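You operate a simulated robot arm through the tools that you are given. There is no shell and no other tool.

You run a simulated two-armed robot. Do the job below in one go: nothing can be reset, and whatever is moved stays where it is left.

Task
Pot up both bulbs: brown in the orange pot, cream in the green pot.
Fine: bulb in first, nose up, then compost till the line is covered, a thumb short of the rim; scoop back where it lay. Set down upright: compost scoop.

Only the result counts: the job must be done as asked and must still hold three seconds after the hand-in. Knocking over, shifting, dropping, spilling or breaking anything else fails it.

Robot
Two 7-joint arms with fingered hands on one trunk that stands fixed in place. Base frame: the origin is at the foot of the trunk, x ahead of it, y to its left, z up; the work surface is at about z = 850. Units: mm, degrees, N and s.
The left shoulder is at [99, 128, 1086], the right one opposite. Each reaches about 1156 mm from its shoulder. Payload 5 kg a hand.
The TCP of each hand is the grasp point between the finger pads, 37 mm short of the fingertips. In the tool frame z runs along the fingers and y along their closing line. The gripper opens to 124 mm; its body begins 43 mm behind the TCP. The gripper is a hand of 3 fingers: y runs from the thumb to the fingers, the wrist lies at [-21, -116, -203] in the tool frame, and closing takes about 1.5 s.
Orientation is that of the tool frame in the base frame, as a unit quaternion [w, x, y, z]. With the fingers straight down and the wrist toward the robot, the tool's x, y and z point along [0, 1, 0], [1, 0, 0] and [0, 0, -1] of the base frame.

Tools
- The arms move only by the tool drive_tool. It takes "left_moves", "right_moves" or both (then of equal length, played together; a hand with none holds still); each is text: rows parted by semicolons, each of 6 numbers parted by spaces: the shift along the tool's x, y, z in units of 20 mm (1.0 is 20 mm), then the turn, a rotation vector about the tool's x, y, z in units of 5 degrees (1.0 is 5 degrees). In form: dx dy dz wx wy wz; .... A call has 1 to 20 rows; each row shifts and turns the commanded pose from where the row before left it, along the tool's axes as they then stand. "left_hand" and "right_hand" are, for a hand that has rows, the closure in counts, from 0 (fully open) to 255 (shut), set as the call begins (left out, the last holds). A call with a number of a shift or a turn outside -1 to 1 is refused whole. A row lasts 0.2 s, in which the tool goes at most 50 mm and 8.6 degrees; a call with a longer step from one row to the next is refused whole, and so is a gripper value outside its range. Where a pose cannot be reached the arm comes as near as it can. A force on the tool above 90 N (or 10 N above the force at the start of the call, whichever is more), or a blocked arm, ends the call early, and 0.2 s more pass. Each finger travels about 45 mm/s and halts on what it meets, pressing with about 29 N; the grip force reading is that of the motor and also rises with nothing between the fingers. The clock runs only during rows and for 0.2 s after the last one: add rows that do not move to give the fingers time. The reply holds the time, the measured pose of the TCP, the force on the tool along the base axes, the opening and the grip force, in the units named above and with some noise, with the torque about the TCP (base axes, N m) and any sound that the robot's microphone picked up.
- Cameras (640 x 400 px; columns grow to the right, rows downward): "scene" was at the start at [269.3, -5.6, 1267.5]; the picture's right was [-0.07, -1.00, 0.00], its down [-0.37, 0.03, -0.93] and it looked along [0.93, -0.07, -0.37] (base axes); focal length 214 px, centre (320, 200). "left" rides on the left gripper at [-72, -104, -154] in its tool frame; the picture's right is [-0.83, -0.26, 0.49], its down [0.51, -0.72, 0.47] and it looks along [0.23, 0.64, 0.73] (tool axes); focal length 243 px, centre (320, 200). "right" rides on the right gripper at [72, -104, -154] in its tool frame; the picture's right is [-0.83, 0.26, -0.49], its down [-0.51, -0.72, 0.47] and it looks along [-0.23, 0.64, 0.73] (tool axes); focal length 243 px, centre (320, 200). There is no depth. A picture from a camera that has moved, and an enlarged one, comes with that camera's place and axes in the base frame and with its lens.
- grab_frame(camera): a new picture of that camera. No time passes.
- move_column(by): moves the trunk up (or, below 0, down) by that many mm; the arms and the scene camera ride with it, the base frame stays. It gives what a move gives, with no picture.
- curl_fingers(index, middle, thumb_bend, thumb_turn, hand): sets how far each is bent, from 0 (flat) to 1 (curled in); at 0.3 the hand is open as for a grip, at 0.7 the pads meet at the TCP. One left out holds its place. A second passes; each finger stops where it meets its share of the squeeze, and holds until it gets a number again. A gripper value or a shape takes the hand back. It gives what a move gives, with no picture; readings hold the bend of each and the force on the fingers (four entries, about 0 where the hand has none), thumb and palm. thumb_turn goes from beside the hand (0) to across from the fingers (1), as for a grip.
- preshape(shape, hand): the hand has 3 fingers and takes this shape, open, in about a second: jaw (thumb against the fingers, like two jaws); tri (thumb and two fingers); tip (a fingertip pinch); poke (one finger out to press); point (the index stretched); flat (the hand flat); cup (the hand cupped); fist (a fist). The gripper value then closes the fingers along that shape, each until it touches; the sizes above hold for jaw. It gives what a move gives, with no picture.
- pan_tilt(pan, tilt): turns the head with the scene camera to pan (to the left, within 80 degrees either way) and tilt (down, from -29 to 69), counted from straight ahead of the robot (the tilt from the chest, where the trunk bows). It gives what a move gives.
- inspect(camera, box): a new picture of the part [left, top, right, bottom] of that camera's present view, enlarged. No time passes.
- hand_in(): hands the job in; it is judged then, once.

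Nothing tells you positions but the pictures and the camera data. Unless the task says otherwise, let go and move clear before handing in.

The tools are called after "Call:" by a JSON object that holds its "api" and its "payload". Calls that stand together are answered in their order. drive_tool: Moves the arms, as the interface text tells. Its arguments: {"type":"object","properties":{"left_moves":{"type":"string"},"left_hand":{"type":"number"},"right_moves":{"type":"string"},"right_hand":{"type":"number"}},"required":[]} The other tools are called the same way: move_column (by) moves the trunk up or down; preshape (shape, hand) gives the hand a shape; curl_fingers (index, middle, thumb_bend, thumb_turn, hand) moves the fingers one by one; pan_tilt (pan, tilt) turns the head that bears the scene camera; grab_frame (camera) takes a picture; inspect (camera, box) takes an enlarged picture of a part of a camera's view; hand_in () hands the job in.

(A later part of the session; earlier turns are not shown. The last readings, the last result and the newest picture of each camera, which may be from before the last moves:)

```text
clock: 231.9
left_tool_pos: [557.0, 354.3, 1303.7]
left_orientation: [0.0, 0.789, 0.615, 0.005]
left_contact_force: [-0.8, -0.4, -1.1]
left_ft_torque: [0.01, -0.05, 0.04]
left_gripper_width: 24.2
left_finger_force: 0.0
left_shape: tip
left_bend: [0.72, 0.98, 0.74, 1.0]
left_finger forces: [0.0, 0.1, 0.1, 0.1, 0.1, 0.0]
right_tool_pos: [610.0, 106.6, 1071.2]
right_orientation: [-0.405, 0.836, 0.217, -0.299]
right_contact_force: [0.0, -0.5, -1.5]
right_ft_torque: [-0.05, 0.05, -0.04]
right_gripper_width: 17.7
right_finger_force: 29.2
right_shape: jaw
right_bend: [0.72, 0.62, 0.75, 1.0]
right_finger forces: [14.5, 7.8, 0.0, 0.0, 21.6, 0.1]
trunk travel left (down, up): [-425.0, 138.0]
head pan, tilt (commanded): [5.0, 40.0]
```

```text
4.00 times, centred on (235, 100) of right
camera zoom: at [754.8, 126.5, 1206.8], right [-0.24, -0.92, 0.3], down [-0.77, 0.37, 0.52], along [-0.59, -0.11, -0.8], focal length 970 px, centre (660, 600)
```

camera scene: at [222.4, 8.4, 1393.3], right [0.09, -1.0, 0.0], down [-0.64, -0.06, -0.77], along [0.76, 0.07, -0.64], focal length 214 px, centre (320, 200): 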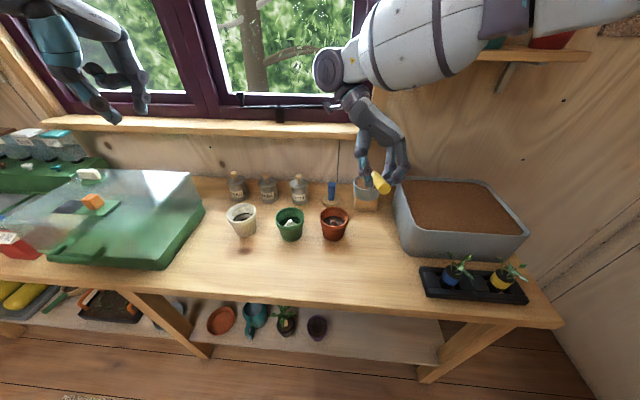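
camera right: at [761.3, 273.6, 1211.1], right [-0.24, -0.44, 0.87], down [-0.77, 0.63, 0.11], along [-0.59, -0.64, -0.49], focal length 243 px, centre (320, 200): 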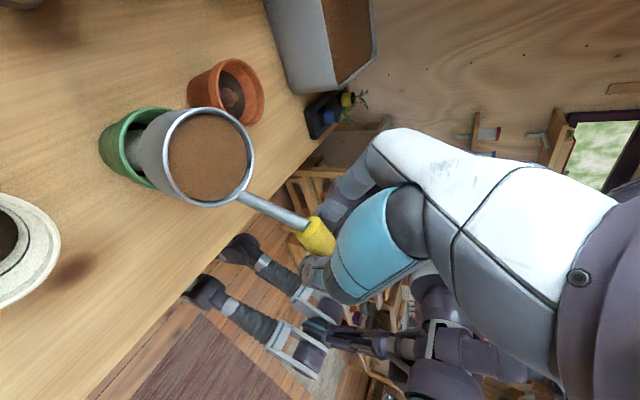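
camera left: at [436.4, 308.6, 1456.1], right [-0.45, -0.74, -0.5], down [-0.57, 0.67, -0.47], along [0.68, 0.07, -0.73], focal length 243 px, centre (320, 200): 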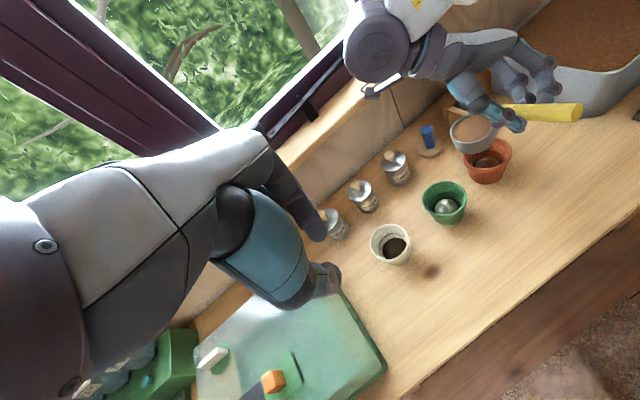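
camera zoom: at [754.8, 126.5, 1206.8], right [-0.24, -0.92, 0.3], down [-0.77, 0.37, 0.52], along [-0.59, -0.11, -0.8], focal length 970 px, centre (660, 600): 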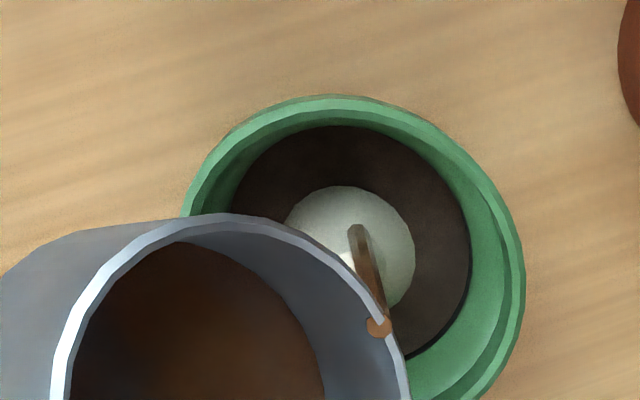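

Call:
{"api": "drive_tool", "payload": {"right_moves": "-0.11 0.1 -0.1 0.363 0.06 -0.339;0 0 0 0 0 0;0 0 0 0 0 0;0 0 0 0 0 0;0 0 0 0 0 0;0 0 0 0 0 0;-0.11 0.095 -0.101 0.363 0.06 -0.339;0 0 0 0 0 0;0 0 0 0 0 0;0 0 0 0 0 0;0 0 0 0 0 0;0 0 0 0 0 0;0 0 0 0 0 0"}}

Call:
{"api": "inspect", "payload": {"camera": "scene", "box": [283, 205, 323, 235]}}

Call:
{"api": "inspect", "payload": {"camera": "right", "box": [180, 50, 290, 150]}}

Call:
{"api": "inspect", "payload": {"camera": "left", "box": [400, 150, 500, 230]}}

```text
clock: 234.7
left_tool_pos: [555.6, 353.1, 1303.1]
left_orientation: [0.0, 0.789, 0.615, 0.005]
left_contact_force: [-1.3, 0.5, 1.3]
left_ft_torque: [-0.01, 0.0, -0.02]
left_gripper_width: 24.1
left_finger_force: 0.0
left_shape: tip
left_bend: [0.72, 0.98, 0.74, 1.0]
left_finger forces: [0.0, 0.1, 0.0, 0.0, 0.0, 0.0]
right_tool_pos: [609.5, 99.9, 1070.8]
right_orientation: [-0.441, 0.818, 0.23, -0.289]
right_contact_force: [-0.1, 0.5, -1.1]
right_ft_torque: [-0.07, 0.06, 0.01]
right_gripper_width: 17.7
right_finger_force: 28.6
right_shape: jaw
right_bend: [0.72, 0.62, 0.75, 1.0]
right_finger forces: [14.4, 7.4, 0.0, 0.0, 21.6, 0.1]
trunk travel left (down, up): [-425.0, 138.0]
head pan, tilt (commanded): [5.0, 40.0]
```

```text
13.33 times, centred on (303, 220) of scene
camera zoom: at [222.4, 8.5, 1393.3], right [0.09, -1.0, 0.0], down [-0.64, -0.06, -0.77], along [0.76, 0.07, -0.64], focal length 2860 px, centre (547, -67)
```

zoom: 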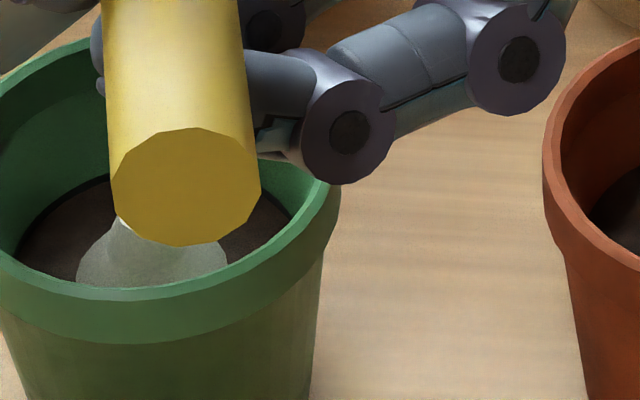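

```text
4.00 times, centred on (235, 100) of right
camera zoom: at [754.9, 107.2, 1208.5], right [-0.24, -0.95, 0.22], down [-0.77, 0.32, 0.55], along [-0.59, -0.04, -0.81], focal length 970 px, centre (660, 600)
```

zoom: 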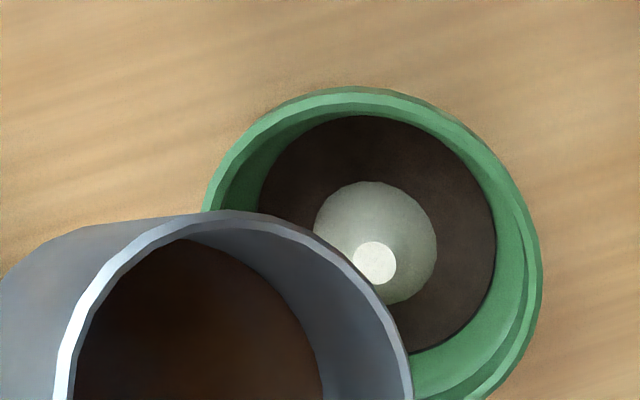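

```text
5.00 times, centred on (450, 190) of left
camera zoom: at [436.3, 308.7, 1456.1], right [-0.45, -0.74, -0.5], down [-0.57, 0.67, -0.47], along [0.68, 0.07, -0.73], focal length 1213 px, centre (-330, 250)
```

zoom: 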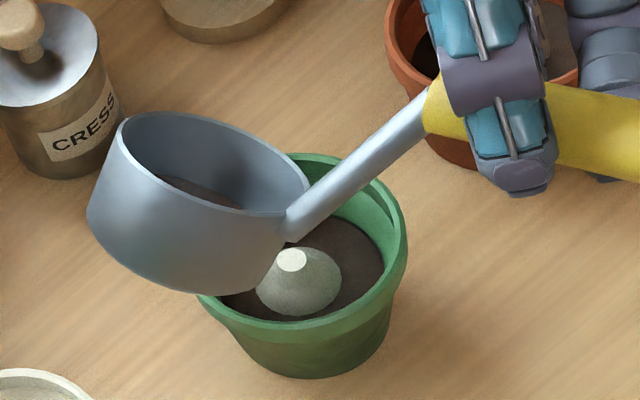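

Call:
{"api": "drive_tool", "payload": {"right_moves": "-0.107 0.08 -0.1 0.363 0.06 -0.339;0 0 0 0 0 0;0 0 0 0 0 0;0 0 0 0 0 0;0 0 0 0 0 0;0 0 0 0 0 0;-0.107 0.075 -0.101 0.363 0.06 -0.339;0 0 0 0 0 0;0 0 0 0 0 0;0 0 0 0 0 0;0 0 0 0 0 0;0 0 0 0 0 0;0 0 0 0 0 0;0 0 0 0 0 0"}}

Call:
{"api": "inspect", "payload": {"camera": "scene", "box": [278, 205, 318, 235]}}

Call:
{"api": "inspect", "payload": {"camera": "right", "box": [180, 50, 290, 150]}}

```text
clock: 237.7
left_tool_pos: [557.7, 353.5, 1304.2]
left_orientation: [0.0, 0.788, 0.615, 0.005]
left_contact_force: [-0.3, -0.4, 0.4]
left_ft_torque: [0.0, 0.04, 0.04]
left_gripper_width: 24.3
left_finger_force: 0.1
left_shape: tip
left_bend: [0.72, 0.98, 0.74, 1.0]
left_finger forces: [0.1, 0.0, 0.0, 0.0, 0.1, 0.0]
right_tool_pos: [609.2, 91.4, 1071.0]
right_orientation: [-0.477, 0.797, 0.243, -0.279]
right_contact_force: [0.0, 0.1, -0.9]
right_ft_torque: [-0.07, 0.1, 0.04]
right_gripper_width: 17.6
right_finger_force: 29.5
right_shape: jaw
right_bend: [0.72, 0.62, 0.76, 1.0]
right_finger forces: [14.3, 7.4, 0.0, 0.1, 21.7, 0.0]
trunk travel left (down, up): [-425.0, 138.0]
head pan, tilt (commanded): [5.0, 40.0]
```

```text
13.33 times, centred on (298, 220) of scene
camera zoom: at [222.3, 8.5, 1393.3], right [0.09, -1.0, 0.0], down [-0.64, -0.06, -0.77], along [0.76, 0.07, -0.64], focal length 2860 px, centre (613, -67)
```

zoom: 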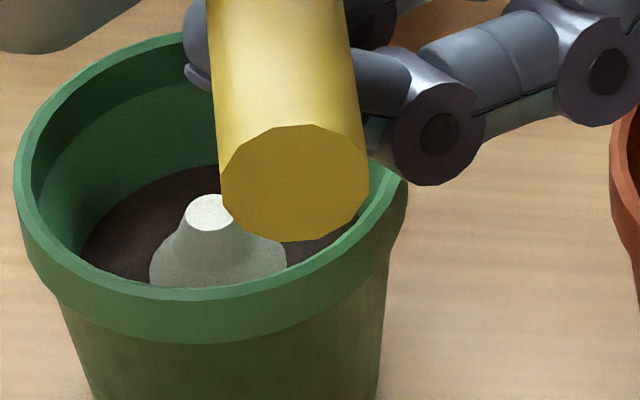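

```text
4.00 times, centred on (235, 100) of right
camera zoom: at [755.3, 88.3, 1210.0], right [-0.24, -0.96, 0.14], down [-0.77, 0.27, 0.57], along [-0.59, 0.03, -0.81], focal length 970 px, centre (660, 600)
```

zoom: 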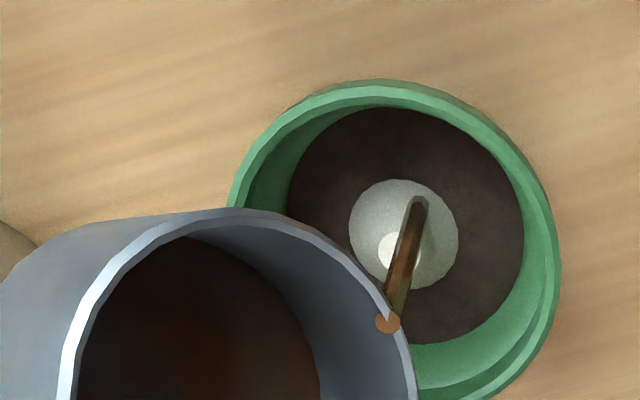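

The line on the green pot is now covered. A bit more for margin.

Call:
{"api": "drive_tool", "payload": {"right_moves": "-0.105 0.063 -0.101 0.363 0.06 -0.339;0 0 0 0 0 0;0 0 0 0 0 0;0 0 0 0 0 0;0 0 0 0 0 0;0 0 0 0 0 0;-0.103 0.058 -0.101 0.363 0.06 -0.339;0 0 0 0 0 0;0 0 0 0 0 0;0 0 0 0 0 0;0 0 0 0 0 0;0 0 0 0 0 0;0 0 0 0 0 0;0 0 0 0 0 0"}}

Call:
{"api": "inspect", "payload": {"camera": "scene", "box": [278, 205, 318, 235]}}

Call:
{"api": "inspect", "payload": {"camera": "right", "box": [180, 50, 290, 150]}}

Call:
{"api": "inspect", "payload": {"camera": "left", "box": [400, 130, 540, 230]}}

```text
clock: 240.7
left_tool_pos: [557.1, 353.7, 1303.7]
left_orientation: [0.001, 0.788, 0.615, 0.005]
left_contact_force: [0.2, -0.4, -0.7]
left_ft_torque: [0.02, 0.01, -0.01]
left_gripper_width: 24.0
left_finger_force: 0.1
left_shape: tip
left_bend: [0.72, 0.98, 0.74, 1.0]
left_finger forces: [0.0, 0.1, 0.0, 0.0, 0.1, 0.0]
right_tool_pos: [609.2, 85.8, 1070.2]
right_orientation: [-0.511, 0.776, 0.255, -0.268]
right_contact_force: [-0.4, 0.0, -1.0]
right_ft_torque: [-0.09, 0.05, -0.01]
right_gripper_width: 17.9
right_finger_force: 28.8
right_shape: jaw
right_bend: [0.72, 0.62, 0.76, 1.0]
right_finger forces: [14.3, 7.3, 0.0, 0.0, 21.6, 0.1]
trunk travel left (down, up): [-425.0, 138.0]
head pan, tilt (commanded): [5.0, 40.0]
```

```text
13.33 times, centred on (298, 220) of scene
camera zoom: at [222.3, 8.5, 1393.3], right [0.09, -1.0, 0.0], down [-0.64, -0.06, -0.77], along [0.76, 0.07, -0.64], focal length 2860 px, centre (613, -67)
```

zoom: 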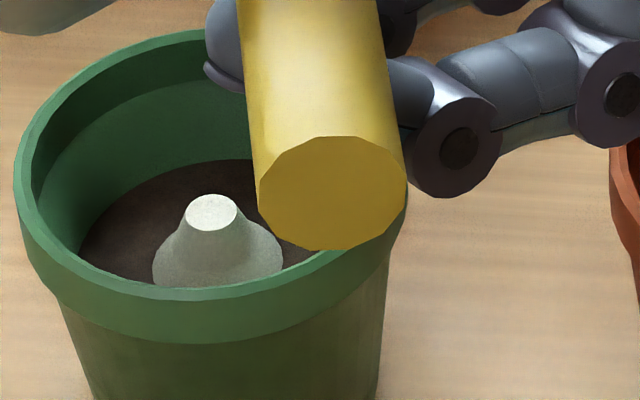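

```text
4.00 times, centred on (235, 100) of right
camera zoom: at [755.0, 70.2, 1208.2], right [-0.24, -0.97, 0.05], down [-0.77, 0.22, 0.59], along [-0.59, 0.1, -0.8], focal length 970 px, centre (660, 600)
```

zoom: 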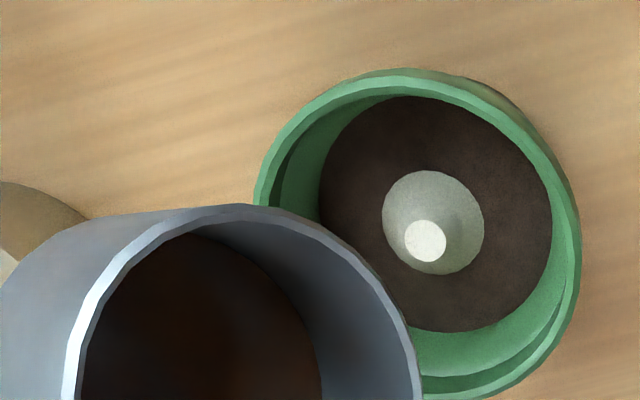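

```text
4.00 times, centred on (470, 180) of left
camera zoom: at [436.3, 308.7, 1456.1], right [-0.45, -0.74, -0.5], down [-0.57, 0.67, -0.47], along [0.68, 0.07, -0.73], focal length 970 px, centre (-280, 280)
```

zoom: 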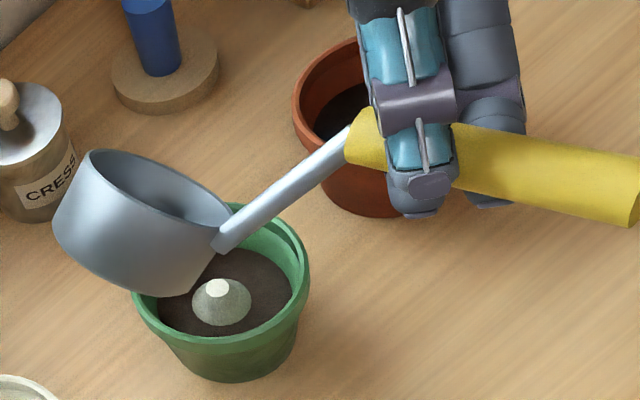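

Both pots are filled: lines covered, compost well short of the rims, noses showing. Rolling the scoop back level now.

Call:
{"api": "drive_tool", "payload": {"right_moves": "0.2145 -0.13 0.208 -0.726 -0.12 0.677;0.208 -0.156 0.195 -0.726 -0.12 0.677;0.218 -0.195 0.2 -0.726 -0.12 0.677;0.208 -0.22 0.185 -0.726 -0.12 0.677;0.209 -0.259 0.178 -0.726 -0.12 0.677;0.195 -0.282 0.159 -0.726 -0.12 0.677;0.183 -0.308 0.142 -0.726 -0.12 0.677;0.166 -0.327 0.119 -0.726 -0.12 0.677;0.146 -0.344 0.096 -0.726 -0.12 0.677;0.127 -0.357 0.073 -0.726 -0.12 0.677;0.103 -0.357 0.047 -0.726 -0.12 0.677;0 0 0 -0.726 -0.12 0.677;-0.4 -0.1 -0.45 0 0 0;-0.5 -0.12 -0.56 0 0 0;-0.5 -0.12 -0.56 0 0 0;-0.5 -0.12 -0.56 0 0 0;0 0 0 0 0 0"}}

Call:
{"api": "inspect", "payload": {"camera": "scene", "box": [230, 160, 370, 260]}}

Call:
{"api": "grab_frame", "payload": {"camera": "right"}}

```text
clock: 244.3
left_tool_pos: [556.9, 354.6, 1302.9]
left_orientation: [0.001, 0.789, 0.615, 0.005]
left_contact_force: [-0.6, -0.4, -0.1]
left_ft_torque: [0.05, 0.02, -0.01]
left_gripper_width: 23.9
left_finger_force: 0.1
left_shape: tip
left_bend: [0.72, 0.98, 0.74, 1.0]
left_finger forces: [0.0, 0.1, 0.1, 0.0, 0.0, 0.0]
right_tool_pos: [610.4, 166.0, 1132.6]
right_orientation: [-0.054, 0.928, 0.086, -0.359]
right_contact_force: [0.5, -0.5, -1.4]
right_ft_torque: [0.01, 0.1, -0.03]
right_gripper_width: 17.5
right_finger_force: 28.7
right_shape: jaw
right_bend: [0.72, 0.62, 0.76, 1.0]
right_finger forces: [14.2, 8.2, 0.0, 0.0, 21.2, 0.0]
trunk travel left (down, up): [-425.0, 138.0]
head pan, tilt (commanded): [5.0, 40.0]
```

```text
4.00 times, centred on (300, 210) of scene
camera zoom: at [222.8, 8.6, 1393.2], right [0.09, -1.0, 0.0], down [-0.64, -0.06, -0.77], along [0.76, 0.07, -0.64], focal length 858 px, centre (400, 160)
```

zoom: 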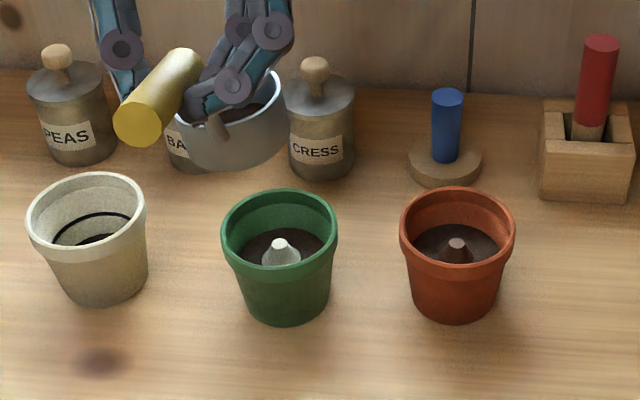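

```text
taken
camera right: at [755.2, 276.5, 1216.4], right [-0.24, -0.44, 0.87], down [-0.77, 0.62, 0.1], along [-0.59, -0.65, -0.49], focal length 243 px, centre (320, 200)
```

right: 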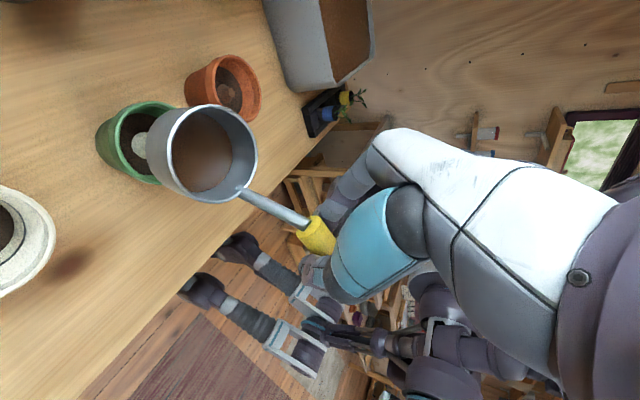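

Both pots look right, and nothing is on the bench. I'll take the leftover compost back to the tub.

Call:
{"api": "drive_tool", "payload": {"right_moves": "-0.042 0.4 -0.055 0 0 0;-0.084 0.779 -0.11 0 0 0;-0.084 0.779 -0.11 0 0 0;-0.084 0.779 -0.11 0 0 0;-0.084 0.779 -0.11 0 0 0;-0.084 0.779 -0.11 0 0 0;-0.084 0.779 -0.11 0 0 0;-0.084 0.779 -0.11 0 0 0;-0.084 0.779 -0.11 0 0 0;-0.084 0.779 -0.11 0 0 0;-0.084 0.779 -0.11 0 0 0;-0.084 0.779 -0.11 0 0 0;-0.084 0.779 -0.11 0 0 0;-0.084 0.779 -0.11 0 0 0;-0.084 0.779 -0.11 0 0 0;-0.084 0.779 -0.11 0 0 0;-0.084 0.779 -0.11 0 0 0;-0.042 0.4 -0.055 0 0 0"}}

Call:
{"api": "drive_tool", "payload": {"right_moves": "-0.042 0.4 -0.055 0 0 0;-0.084 0.779 -0.11 0 0 0;-0.084 0.779 -0.11 0 0 0;-0.084 0.779 -0.11 0 0 0;-0.084 0.779 -0.11 0 0 0;-0.084 0.779 -0.11 0 0 0;-0.084 0.779 -0.11 0 0 0;-0.084 0.779 -0.11 0 0 0;-0.084 0.779 -0.11 0 0 0;-0.084 0.779 -0.11 0 0 0;-0.084 0.779 -0.11 0 0 0;-0.084 0.779 -0.11 0 0 0;-0.084 0.779 -0.11 0 0 0;-0.084 0.779 -0.11 0 0 0;-0.084 0.779 -0.11 0 0 0;-0.084 0.779 -0.11 0 0 0;-0.042 0.4 -0.055 0 0 0"}}

Call:
{"api": "pan_tilt", "payload": {"pan": -32, "tilt": 38}}

Call:
{"api": "inspect", "payload": {"camera": "scene", "box": [180, 100, 420, 280]}}

```text
clock: 248.1
left_tool_pos: [556.7, 353.7, 1303.4]
left_orientation: [0.0, 0.789, 0.615, 0.005]
left_contact_force: [-0.5, -0.3, -0.3]
left_ft_torque: [0.04, -0.01, 0.0]
left_gripper_width: 24.3
left_finger_force: 0.0
left_shape: tip
left_bend: [0.72, 0.98, 0.74, 1.0]
left_finger forces: [0.0, 0.0, 0.1, 0.0, 0.0, 0.0]
right_tool_pos: [647.6, -99.7, 1135.8]
right_orientation: [-0.054, 0.927, 0.086, -0.36]
right_contact_force: [1.0, -1.1, -2.9]
right_ft_torque: [-0.01, 0.06, 0.0]
right_gripper_width: 17.6
right_finger_force: 28.5
right_shape: jaw
right_bend: [0.72, 0.62, 0.76, 1.0]
right_finger forces: [14.1, 8.1, 0.0, 0.1, 20.9, 0.0]
trunk travel left (down, up): [-425.0, 138.0]
head pan, tilt (commanded): [5.0, 40.0]
```

```text
clock: 251.7
left_tool_pos: [557.4, 354.4, 1304.9]
left_orientation: [0.002, 0.788, 0.615, 0.004]
left_contact_force: [-0.9, -0.2, 0.4]
left_ft_torque: [-0.04, -0.02, -0.01]
left_gripper_width: 24.1
left_finger_force: 0.0
left_shape: tip
left_bend: [0.72, 0.98, 0.74, 1.0]
left_finger forces: [0.1, 0.0, 0.1, 0.0, 0.0, 0.1]
right_tool_pos: [681.3, -351.2, 1139.0]
right_orientation: [-0.054, 0.927, 0.086, -0.36]
right_contact_force: [0.3, 0.4, -1.2]
right_ft_torque: [-0.02, 0.04, -0.02]
right_gripper_width: 17.6
right_finger_force: 29.0
right_shape: jaw
right_bend: [0.72, 0.62, 0.76, 1.0]
right_finger forces: [14.1, 8.1, 0.1, 0.0, 20.8, 0.0]
trunk travel left (down, up): [-425.0, 138.0]
head pan, tilt (commanded): [5.0, 40.0]
```

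```text
clock: 252.7
left_tool_pos: [557.2, 354.4, 1303.8]
left_orientation: [0.001, 0.789, 0.615, 0.005]
left_contact_force: [-0.2, 0.4, 0.8]
left_ft_torque: [-0.01, -0.02, 0.01]
left_gripper_width: 24.3
left_finger_force: 0.1
left_shape: tip
left_bend: [0.72, 0.98, 0.74, 1.0]
left_finger forces: [0.0, 0.0, 0.0, 0.0, 0.0, 0.0]
right_tool_pos: [680.9, -351.5, 1140.1]
right_orientation: [-0.054, 0.927, 0.085, -0.36]
right_contact_force: [1.0, 0.3, -0.8]
right_ft_torque: [0.0, 0.04, -0.02]
right_gripper_width: 17.6
right_finger_force: 29.1
right_shape: jaw
right_bend: [0.72, 0.62, 0.76, 1.0]
right_finger forces: [14.2, 8.1, 0.1, 0.0, 20.8, 0.1]
trunk travel left (down, up): [-425.0, 138.0]
head pan, tilt (commanded): [-32.0, 38.0]
```

```text
2.22 times, centred on (300, 190) of scene
camera zoom: at [210.9, -44.8, 1396.3], right [-0.53, -0.85, 0.0], down [-0.52, 0.33, -0.79], along [0.67, -0.42, -0.62], focal length 477 px, centre (364, 222)
```

zoom: 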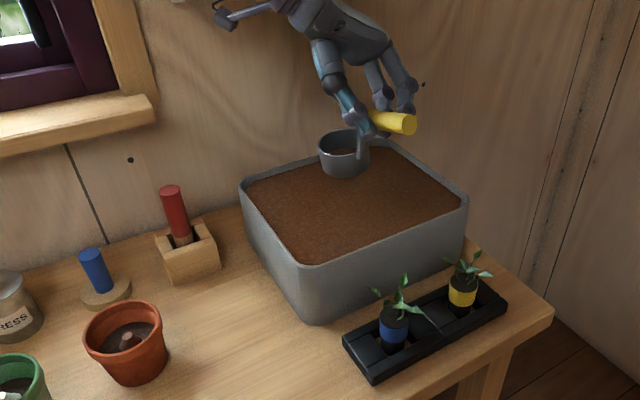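

Call:
{"api": "drive_tool", "payload": {"right_moves": "0 0 0 0.726 0.12 -0.677;0 0 0 0.726 0.12 -0.677;0 0 0 0.726 0.12 -0.677;0 0 0 0.726 0.12 -0.677;0 0 0 0.726 0.12 -0.677;0 0 0 0.726 0.12 -0.677;0 0 0 0.726 0.12 -0.677;0 0 0 0.726 0.12 -0.677;0 0 0 0.726 0.12 -0.677;0 0 0 0.726 0.12 -0.677;0 0 0 0.726 0.12 -0.677;0 0 0 0.726 0.12 -0.677;0 0 0 0.726 0.12 -0.677;0 0 0 0.726 0.12 -0.677;0 0 0 0.726 0.12 -0.677;0 0 0 0.726 0.12 -0.677;0 0 0 0 0 0"}}

Call:
{"api": "inspect", "payload": {"camera": "scene", "box": [240, 60, 440, 240]}}

Call:
{"api": "inspect", "payload": {"camera": "right", "box": [60, 40, 340, 260]}}

```text
clock: 256.3
left_tool_pos: [557.0, 354.2, 1303.6]
left_orientation: [0.001, 0.788, 0.616, 0.005]
left_contact_force: [0.0, -0.3, 0.2]
left_ft_torque: [0.0, -0.01, 0.01]
left_gripper_width: 24.1
left_finger_force: 0.1
left_shape: tip
left_bend: [0.72, 0.98, 0.74, 1.0]
left_finger forces: [0.1, 0.1, 0.0, 0.0, 0.1, 0.1]
right_tool_pos: [680.1, -352.3, 1139.7]
right_orientation: [-0.638, 0.675, 0.298, -0.22]
right_contact_force: [0.2, -0.1, -1.4]
right_ft_torque: [-0.06, 0.08, -0.01]
right_gripper_width: 17.8
right_finger_force: 29.0
right_shape: jaw
right_bend: [0.73, 0.63, 0.77, 1.0]
right_finger forces: [12.8, 5.8, 0.0, 0.1, 17.5, 0.0]
trunk travel left (down, up): [-425.0, 138.0]
head pan, tilt (commanded): [-32.0, 38.0]
```

```text
2.22 times, centred on (340, 150) of scene
camera zoom: at [210.6, -44.4, 1396.4], right [-0.53, -0.85, 0.0], down [-0.52, 0.33, -0.79], along [0.67, -0.42, -0.62], focal length 477 px, centre (276, 311)
```

zoom: 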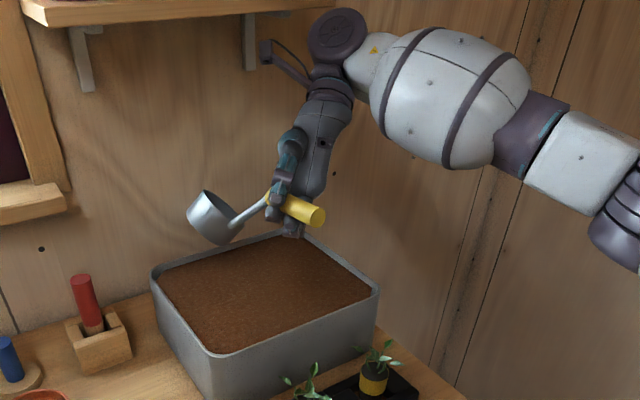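

```text
1.82 times, centred on (200, 150) of right
camera zoom: at [825.7, -413.6, 1264.0], right [-0.24, -0.93, -0.28], down [-0.78, 0.0, 0.63], along [-0.59, 0.37, -0.72], focal length 441 px, centre (538, 291)
```

zoom: 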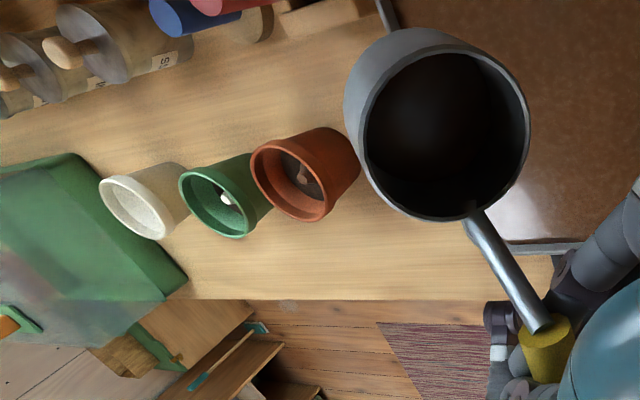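

The scoop shifted in the grip at this steep roll, so I'll roll straight back to the secure upright orientation.

Call:
{"api": "drive_tool", "payload": {"right_moves": "0 0 0 -0.726 -0.12 0.677;0 0 0 -0.726 -0.12 0.677;0 0 0 -0.726 -0.12 0.677;0 0 0 -0.726 -0.12 0.677;0 0 0 -0.726 -0.12 0.677;0 0 0 -0.726 -0.12 0.677;0 0 0 -0.726 -0.12 0.677;0 0 0 -0.726 -0.12 0.677;0 0 0 -0.726 -0.12 0.677;0 0 0 -0.726 -0.12 0.677;0 0 0 -0.726 -0.12 0.677;0 0 0 -0.726 -0.12 0.677"}}

Call:
{"api": "inspect", "payload": {"camera": "scene", "box": [240, 60, 440, 240]}}

Call:
{"api": "grab_frame", "payload": {"camera": "right"}}

```text
clock: 258.9
left_tool_pos: [557.3, 354.2, 1304.1]
left_orientation: [0.0, 0.788, 0.615, 0.004]
left_contact_force: [0.1, 0.6, 0.8]
left_ft_torque: [-0.04, -0.01, -0.01]
left_gripper_width: 24.1
left_finger_force: 0.0
left_shape: tip
left_bend: [0.72, 0.98, 0.74, 1.0]
left_finger forces: [0.0, 0.0, 0.0, 0.0, 0.0, 0.1]
right_tool_pos: [681.5, -350.9, 1141.5]
right_orientation: [-0.212, 0.904, 0.147, -0.34]
right_contact_force: [0.2, 0.7, -0.9]
right_ft_torque: [-0.01, -0.02, 0.03]
right_gripper_width: 14.8
right_finger_force: 28.8
right_shape: jaw
right_bend: [0.73, 0.73, 0.79, 1.0]
right_finger forces: [0.0, 0.1, 0.0, 0.1, 0.0, 0.0]
trunk travel left (down, up): [-425.0, 138.0]
head pan, tilt (commanded): [-32.0, 38.0]
```

```text
2.22 times, centred on (340, 150) of scene
camera zoom: at [210.7, -43.7, 1396.4], right [-0.53, -0.85, 0.0], down [-0.52, 0.33, -0.79], along [0.67, -0.42, -0.62], focal length 477 px, centre (276, 311)
```

zoom: 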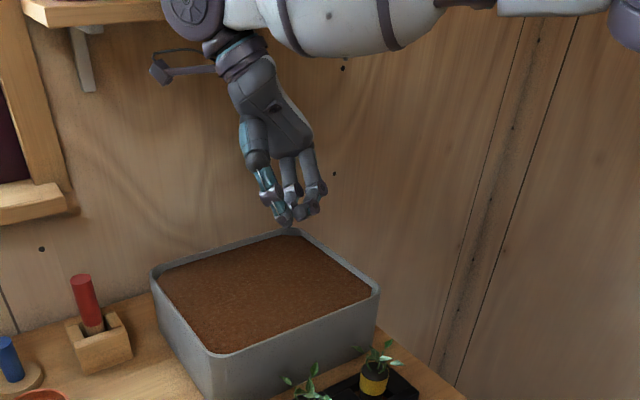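

```text
taken
camera right: at [826.1, -275.0, 1256.2], right [-0.24, -0.71, 0.66], down [-0.77, 0.55, 0.31], along [-0.59, -0.44, -0.68], focal length 243 px, centre (320, 200)
```

right: 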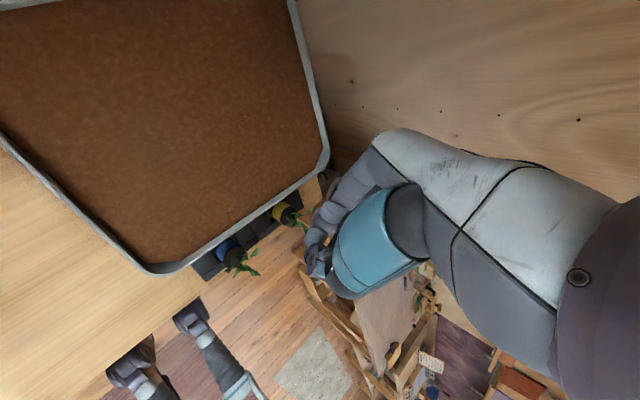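

The scoop slipped out. I need to find where it landed before doing anything else.

Call:
{"api": "grab_frame", "payload": {"camera": "scene"}}

Call:
{"api": "inspect", "payload": {"camera": "scene", "box": [190, 120, 420, 270]}}

Call:
{"api": "grab_frame", "payload": {"camera": "left"}}

Call:
{"api": "inspect", "payload": {"camera": "right", "box": [0, 0, 340, 300]}}

```text
taken
camera scene: at [210.7, -43.7, 1396.4], right [-0.53, -0.85, 0.0], down [-0.52, 0.33, -0.79], along [0.67, -0.42, -0.62], focal length 214 px, centre (320, 200)
```

scene: 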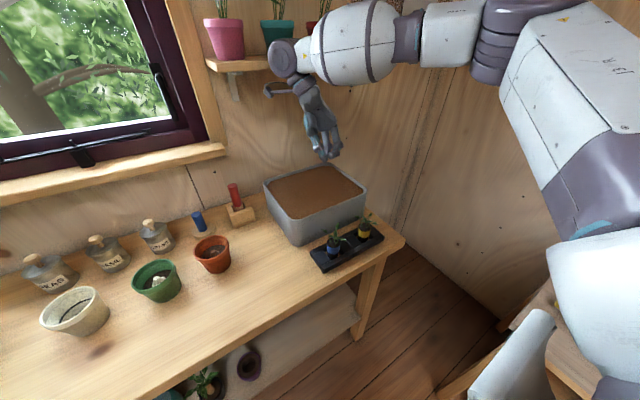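

```text
2.67 times, centred on (305, 195) of scene
camera zoom: at [210.7, -43.7, 1396.4], right [-0.53, -0.85, 0.0], down [-0.52, 0.33, -0.79], along [0.67, -0.42, -0.62], focal length 572 px, centre (360, 213)
```

zoom: 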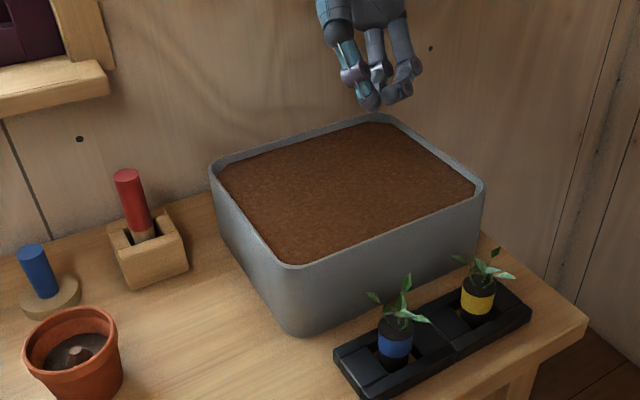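

```text
taken
camera left: at [436.2, 309.7, 1455.9], right [-0.45, -0.74, -0.5], down [-0.57, 0.67, -0.47], along [0.68, 0.07, -0.73], focal length 243 px, centre (320, 200)
```

left: 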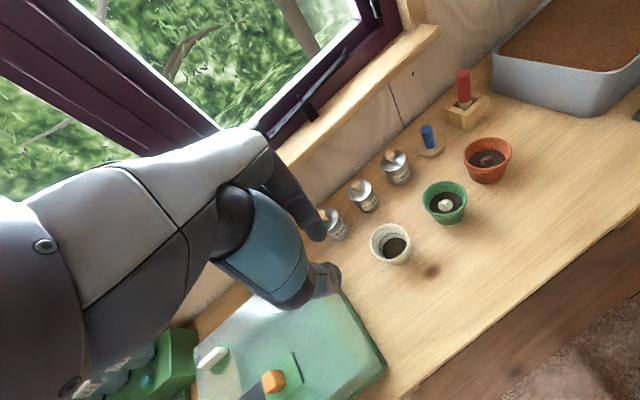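

```text
1.33 times, centred on (170, 150) of right
camera zoom: at [826.1, -275.0, 1256.2], right [-0.24, -0.71, 0.66], down [-0.77, 0.55, 0.31], along [-0.59, -0.44, -0.68], focal length 324 px, centre (520, 267)
```

zoom: 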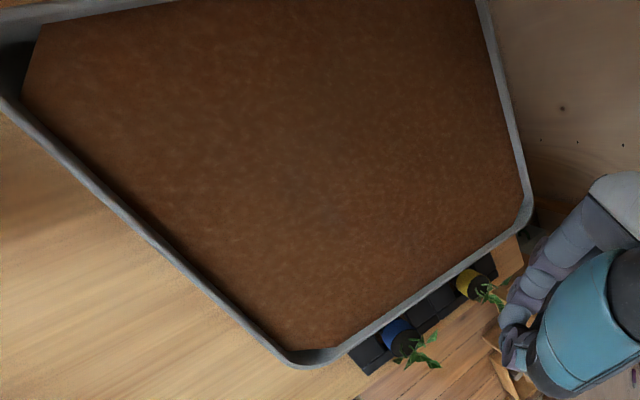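

It isn't on the bench or on the compost surface, so it must have sunk into the tub, which has no solid compost, or gone behind it. I'll turn the right hand back to its neutral orientation so its camera can look down over and behind the tub.

Call:
{"api": "drive_tool", "payload": {"right_moves": "0 0 0 -0.502 0.806 0.348;0 0 0 -0.502 0.806 0.348;0 0 0 -0.502 0.806 0.348;0 0 0 -0.502 0.806 0.348;0 0 0 -0.502 0.806 0.348;0 0 0 -0.502 0.806 0.348;0 0 0 -0.502 0.806 0.348;0 0 0 -0.502 0.806 0.348;0 0 0 -0.502 0.806 0.348;0 0 0 -0.502 0.806 0.348", "right_hand": 60}}

Call:
{"api": "drive_tool", "payload": {"right_moves": "0 0 -0.5 0 0 -1;0 0 -0.5 0 0 -1;0 0 -0.5 0 0 -1;0 0 -0.5 0 0 -1;0 0 0 0 0 -1;0 0 0 0 0 -1;0 0 0 0 0 -1;0 0 0 0 0 -1;0 0 0 0 0 -1;0 0 0 0 0 -1;0 0 0 0 0 -1;0 0 0 0 0 -1;0 0 0 0 0 -1;0 0 0 0 0 -1;0 0 0 0 0 -1;0 0 0 0 0 -1;0 0 0 0 0 -1;0 0 0 0 0 -1"}}

Call:
{"api": "grab_frame", "payload": {"camera": "right"}}

Call:
{"api": "grab_frame", "payload": {"camera": "scene"}}

```text
clock: 261.1
left_tool_pos: [556.6, 354.2, 1304.5]
left_orientation: [0.002, 0.789, 0.615, 0.005]
left_contact_force: [-0.2, -0.4, 0.6]
left_ft_torque: [0.02, -0.03, -0.02]
left_gripper_width: 24.3
left_finger_force: 0.1
left_shape: tip
left_bend: [0.72, 0.98, 0.74, 1.0]
left_finger forces: [0.0, 0.0, 0.1, 0.1, 0.0, 0.0]
right_tool_pos: [680.3, -352.3, 1139.4]
right_orientation: [-0.003, 1.0, -0.001, 0.001]
right_contact_force: [-0.1, -0.4, 0.2]
right_ft_torque: [-0.01, -0.01, 0.0]
right_gripper_width: 95.0
right_finger_force: 0.1
right_shape: jaw
right_bend: [0.27, 0.35, 0.54, 0.99]
right_finger forces: [0.1, 0.0, 0.0, 0.1, 0.0, 0.0]
trunk travel left (down, up): [-425.0, 138.0]
head pan, tilt (commanded): [-32.0, 38.0]
```

```text
clock: 264.9
left_tool_pos: [556.8, 353.5, 1304.4]
left_orientation: [0.0, 0.788, 0.615, 0.005]
left_contact_force: [0.1, -0.3, 0.3]
left_ft_torque: [0.0, -0.01, -0.04]
left_gripper_width: 24.3
left_finger_force: 0.1
left_shape: tip
left_bend: [0.72, 0.98, 0.74, 1.0]
left_finger forces: [0.0, 0.1, 0.1, 0.0, 0.0, 0.1]
right_tool_pos: [680.8, -353.0, 1180.2]
right_orientation: [-0.002, 0.707, 0.707, 0.003]
right_contact_force: [0.0, 0.0, -0.2]
right_ft_torque: [0.01, -0.01, -0.03]
right_gripper_width: 95.1
right_finger_force: 0.1
right_shape: jaw
right_bend: [0.27, 0.35, 0.54, 0.99]
right_finger forces: [0.0, 0.0, 0.0, 0.0, 0.1, 0.0]
trunk travel left (down, up): [-425.0, 138.0]
head pan, tilt (commanded): [-32.0, 38.0]
```

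```text
taken
camera right: at [577.6, -280.8, 1335.0], right [0.26, -0.83, 0.49], down [-0.72, -0.51, -0.47], along [0.64, -0.23, -0.73], focal length 243 px, centre (320, 200)
```

right: 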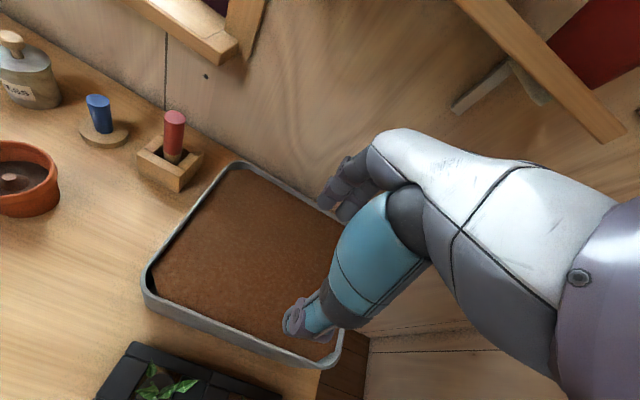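

```text
taken
camera scene: at [210.8, -45.1, 1396.3], right [-0.53, -0.85, 0.0], down [-0.52, 0.33, -0.79], along [0.67, -0.42, -0.62], focal length 214 px, centre (320, 200)
```

scene: 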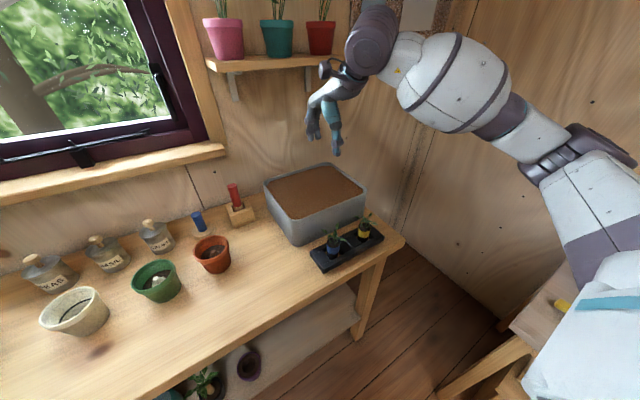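

Call:
{"api": "inspect", "payload": {"camera": "right", "box": [130, 130, 370, 390]}}

Call:
{"api": "inspect", "payload": {"camera": "scene", "box": [240, 140, 420, 280]}}

```text
1.54 times, centred on (250, 260) of right
camera zoom: at [577.6, -280.8, 1335.0], right [0.26, -0.83, 0.49], down [-0.72, -0.51, -0.47], along [0.64, -0.23, -0.73], focal length 373 px, centre (428, 108)
```

zoom: 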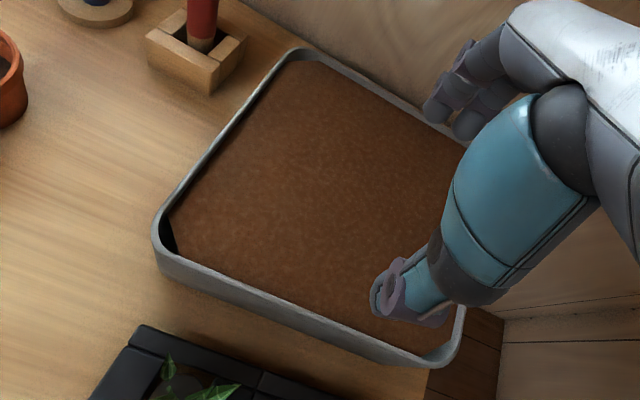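

```text
2.86 times, centred on (330, 210) of scene
camera zoom: at [210.8, -45.1, 1396.3], right [-0.53, -0.85, 0.0], down [-0.52, 0.33, -0.79], along [0.67, -0.42, -0.62], focal length 613 px, centre (291, 171)
```

zoom: 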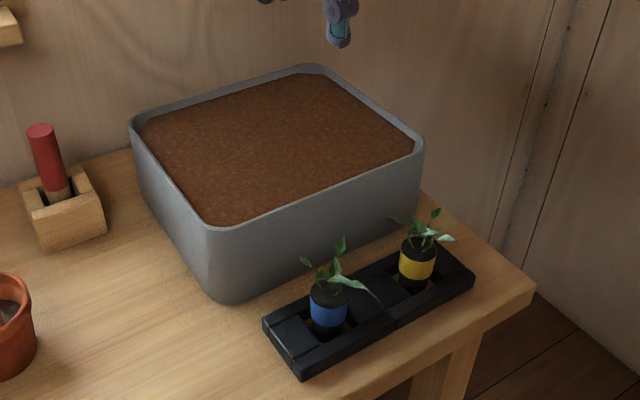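

No sign of it outside, so it's inside the tub under the compost surface. I'll search by touch: turn the hand back to the −90° orientation, open wide, and reach down to about where the handle should have fallen.

Call:
{"api": "drive_tool", "payload": {"right_moves": "0 0 0 0 0 1;0 0 0 0 0 1;0 0 0 0 0 1;0 0 0 0 0 1;0 0 0 0 0 1;0 0 0 0 0 1;0 0 0 0 0 1;0 0 0 0 0 1;0 0 0 0 0 1;0 0 0 0 0 1;0 0 0 0 0 1;0 0 0 0 0 1;0 0 0 0 0 1;0 0 0 0 0 1;0 0 0 0 0 1;0 0 0 0 0 1;0 0 0 0 0 1;0 0 0 0 0 1", "right_hand": 0}}

Call:
{"api": "drive_tool", "payload": {"right_moves": "0.3 -0.5 0 0 0 0;0.3 -0.5 0 0 0 0;0 0 1 0 0 0;0 0 1 0 0 0;0 0 1 0 0 0;0 0 1 0 0 0;0 0 1 0 0 0;0 0 1 0 0 0;0 0 1 0 0 0;0 0 1 0 0 0;0 0 0 0 0 0"}}

Call:
{"api": "inspect", "payload": {"camera": "scene", "box": [240, 100, 420, 260]}}

```text
clock: 268.7
left_tool_pos: [557.0, 354.0, 1303.8]
left_orientation: [0.0, 0.789, 0.615, 0.005]
left_contact_force: [0.2, -0.6, 0.4]
left_ft_torque: [-0.05, -0.02, 0.0]
left_gripper_width: 24.3
left_finger_force: 0.1
left_shape: tip
left_bend: [0.72, 0.98, 0.74, 1.0]
left_finger forces: [0.1, 0.0, 0.1, 0.0, 0.0, 0.1]
right_tool_pos: [680.5, -352.7, 1179.9]
right_orientation: [-0.002, 1.0, -0.002, 0.0]
right_contact_force: [-0.4, 0.6, -0.2]
right_ft_torque: [-0.01, 0.0, -0.01]
right_gripper_width: 123.7
right_finger_force: 0.1
right_shape: jaw
right_bend: [0.3, 0.3, 0.3, 0.98]
right_finger forces: [0.0, 0.1, 0.0, 0.0, 0.1, 0.0]
trunk travel left (down, up): [-425.0, 138.0]
head pan, tilt (commanded): [-32.0, 38.0]
```

```text
clock: 271.1
left_tool_pos: [557.4, 353.7, 1303.1]
left_orientation: [0.0, 0.789, 0.615, 0.005]
left_contact_force: [-0.5, -0.5, 0.7]
left_ft_torque: [-0.02, -0.02, -0.01]
left_gripper_width: 24.3
left_finger_force: 0.1
left_shape: tip
left_bend: [0.72, 0.98, 0.74, 1.0]
left_finger forces: [0.0, 0.0, 0.1, 0.0, 0.0, 0.0]
right_tool_pos: [691.3, -333.5, 1020.6]
right_orientation: [-0.002, 1.0, -0.001, 0.001]
right_contact_force: [-0.2, 0.1, 0.9]
right_ft_torque: [0.01, 0.0, 0.01]
right_gripper_width: 123.6
right_finger_force: 0.0
right_shape: jaw
right_bend: [0.3, 0.3, 0.3, 0.98]
right_finger forces: [0.0, 0.0, 0.0, 0.0, 0.1, 0.1]
trunk travel left (down, up): [-425.0, 138.0]
head pan, tilt (commanded): [-32.0, 38.0]
```

```text
2.50 times, centred on (330, 180) of scene
camera zoom: at [210.4, -44.5, 1396.4], right [-0.53, -0.85, 0.0], down [-0.52, 0.33, -0.79], along [0.67, -0.42, -0.62], focal length 536 px, centre (295, 250)
```

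zoom: 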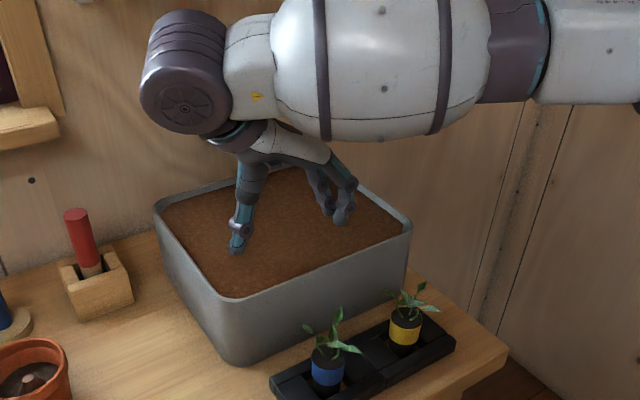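

Call:
{"api": "drive_tool", "payload": {"right_moves": "0 0 0.4 0 0 0;0 0 0.4 0 0 0;0 0 0.4 0 0 0;0 0 0.4 0 0 0;0 0 0.4 0 0 0;0 0 0.4 0 0 0;0 0 0.4 0 0 0;0 0 0.4 0 0 0;0 0 0.4 0 0 0;0 0 0.4 0 0 0"}}

Call:
{"api": "drive_tool", "payload": {"right_moves": "0 0 0.3 0 0 0;0 0 0.3 0 0 0;0 0 0.3 0 0 0;0 0 0.3 0 0 0;0 0 0.3 0 0 0;0 0 0 0 0 0"}}

Call:
{"api": "inspect", "payload": {"camera": "scene", "box": [240, 100, 420, 260]}}

```text
clock: 273.3
left_tool_pos: [557.7, 354.1, 1303.4]
left_orientation: [0.001, 0.789, 0.615, 0.005]
left_contact_force: [-1.1, 0.5, -0.3]
left_ft_torque: [0.01, -0.01, -0.03]
left_gripper_width: 24.3
left_finger_force: 0.0
left_shape: tip
left_bend: [0.72, 0.98, 0.74, 1.0]
left_finger forces: [0.0, 0.1, 0.1, 0.1, 0.0, 0.0]
right_tool_pos: [692.5, -332.6, 938.3]
right_orientation: [-0.002, 1.0, 0.0, 0.001]
right_contact_force: [-0.5, -1.5, 1.7]
right_ft_torque: [-0.06, 0.01, -0.02]
right_gripper_width: 123.7
right_finger_force: 0.0
right_shape: jaw
right_bend: [0.3, 0.3, 0.3, 0.98]
right_finger forces: [1.0, 0.0, 0.1, 0.0, 0.0, 0.1]
trunk travel left (down, up): [-425.0, 138.0]
head pan, tilt (commanded): [-32.0, 38.0]
```

```text
clock: 274.7
left_tool_pos: [557.1, 354.3, 1304.6]
left_orientation: [0.0, 0.788, 0.615, 0.005]
left_contact_force: [0.3, -0.1, 0.2]
left_ft_torque: [-0.07, 0.0, -0.03]
left_gripper_width: 24.3
left_finger_force: 0.0
left_shape: tip
left_bend: [0.72, 0.98, 0.74, 1.0]
left_finger forces: [0.0, 0.1, 0.0, 0.1, 0.1, 0.1]
right_tool_pos: [692.0, -331.5, 909.5]
right_orientation: [-0.002, 1.0, -0.001, 0.001]
right_contact_force: [0.0, -0.7, 0.6]
right_ft_torque: [-0.05, -0.01, 0.01]
right_gripper_width: 123.6
right_finger_force: 0.1
right_shape: jaw
right_bend: [0.3, 0.3, 0.3, 0.98]
right_finger forces: [0.9, 0.1, 0.1, 0.1, 0.0, 0.1]
trunk travel left (down, up): [-425.0, 138.0]
head pan, tilt (commanded): [-32.0, 38.0]
```

```text
2.50 times, centred on (330, 180) of scene
camera zoom: at [210.5, -44.7, 1396.4], right [-0.53, -0.85, 0.0], down [-0.52, 0.33, -0.79], along [0.67, -0.42, -0.62], focal length 536 px, centre (295, 250)
```

zoom: 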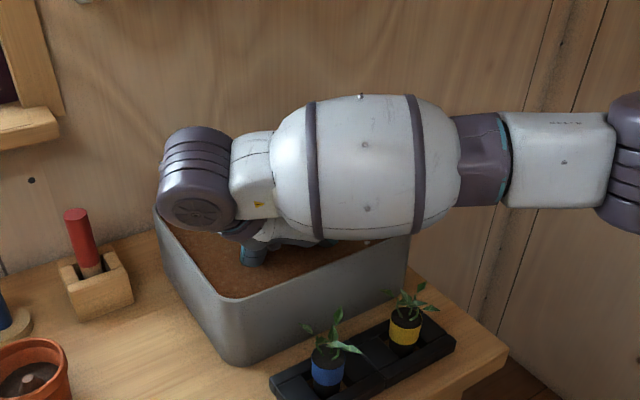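

The index finger is touching something at about (692,−394) under the surface. Closing the hand to see what I catch.

Call:
{"api": "drive_tool", "payload": {"right_moves": "0 0 0 0 0 0;0 0 0 0 0 0;0 0 0 0 0 0;0 0 0 0 0 0;0 0 0 0 0 0;0 0 0 0 0 0;0 0 0 0 0 0;0 0 0 0 0 0;0 0 0 0 0 0;0 0 0 0 0 0", "right_hand": 255}}

Call:
{"api": "grab_frame", "payload": {"camera": "right"}}

```text
clock: 276.9
left_tool_pos: [556.7, 354.7, 1302.3]
left_orientation: [0.001, 0.788, 0.615, 0.005]
left_contact_force: [1.0, -0.6, 0.8]
left_ft_torque: [-0.01, 0.01, -0.01]
left_gripper_width: 24.1
left_finger_force: 0.1
left_shape: tip
left_bend: [0.72, 0.98, 0.74, 1.0]
left_finger forces: [0.0, 0.0, 0.1, 0.0, 0.0, 0.1]
right_tool_pos: [691.2, -331.7, 909.9]
right_orientation: [-0.002, 1.0, -0.001, 0.001]
right_contact_force: [-2.8, -0.9, 1.5]
right_ft_torque: [-0.05, 0.21, 0.1]
right_gripper_width: 5.9
right_finger_force: 29.1
right_shape: jaw
right_bend: [0.74, 0.67, 0.65, 1.0]
right_finger forces: [8.1, 15.0, 0.1, 0.1, 23.8, 0.0]
trunk travel left (down, up): [-425.0, 138.0]
head pan, tilt (commanded): [-32.0, 38.0]
```

```text
taken
camera right: at [765.4, -228.4, 1064.8], right [-0.83, -0.26, 0.49], down [-0.51, 0.72, -0.47], along [-0.23, -0.64, -0.73], focal length 243 px, centre (320, 200)
```

right: 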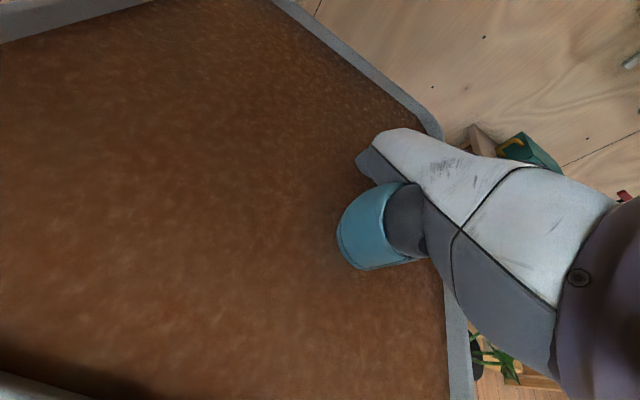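

Caught something thin, with a firm 24 N grip. Lifting slowly to see it.

Call:
{"api": "drive_tool", "payload": {"right_moves": "0 0 -0.3 0 0 0;0 0 -0.4 0 0 0;0 0 -0.4 0 0 0;0 0 -0.4 0 0 0;0 0 -0.4 0 0 0;0 0 -0.4 0 0 0;0 0 0 0 0 0"}}

Call:
{"api": "grab_frame", "payload": {"camera": "right"}}

Call:
{"api": "inspect", "payload": {"camera": "scene", "box": [240, 100, 420, 260]}}

```text
clock: 278.5
left_tool_pos: [557.1, 353.1, 1302.9]
left_orientation: [0.001, 0.789, 0.614, 0.005]
left_contact_force: [0.5, 0.2, -0.1]
left_ft_torque: [0.01, -0.02, 0.01]
left_gripper_width: 24.4
left_finger_force: 0.1
left_shape: tip
left_bend: [0.72, 0.98, 0.74, 1.0]
left_finger forces: [0.1, 0.0, 0.0, 0.1, 0.1, 0.0]
right_tool_pos: [692.5, -331.9, 956.8]
right_orientation: [-0.003, 1.0, -0.002, 0.001]
right_contact_force: [-2.1, -0.4, -2.3]
right_ft_torque: [-0.04, 0.19, 0.08]
right_gripper_width: 5.3
right_finger_force: 29.2
right_shape: jaw
right_bend: [0.74, 0.67, 0.65, 1.0]
right_finger forces: [7.6, 14.9, 0.0, 0.0, 22.6, 0.0]
trunk travel left (down, up): [-425.0, 138.0]
head pan, tilt (commanded): [-32.0, 38.0]
```

```text
taken
camera right: at [765.5, -228.7, 1111.0], right [-0.83, -0.26, 0.49], down [-0.51, 0.72, -0.47], along [-0.23, -0.64, -0.74], focal length 243 px, centre (320, 200)
```

right: 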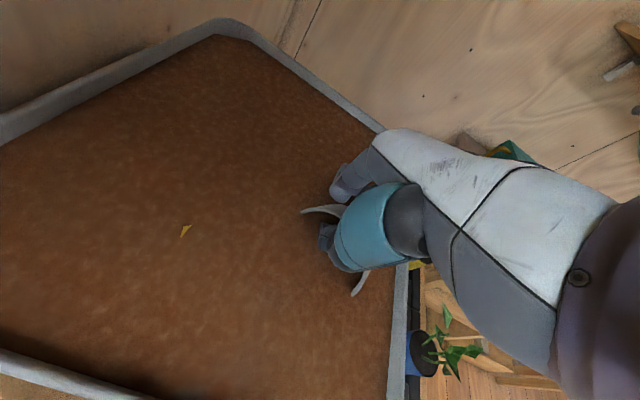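

```text
2.50 times, centred on (330, 180) of scene
camera zoom: at [210.7, -44.9, 1396.3], right [-0.53, -0.85, 0.0], down [-0.52, 0.33, -0.79], along [0.67, -0.42, -0.62], focal length 536 px, centre (295, 250)
```

zoom: 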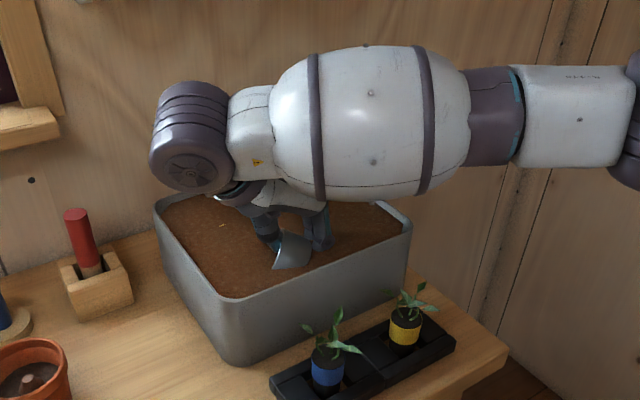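

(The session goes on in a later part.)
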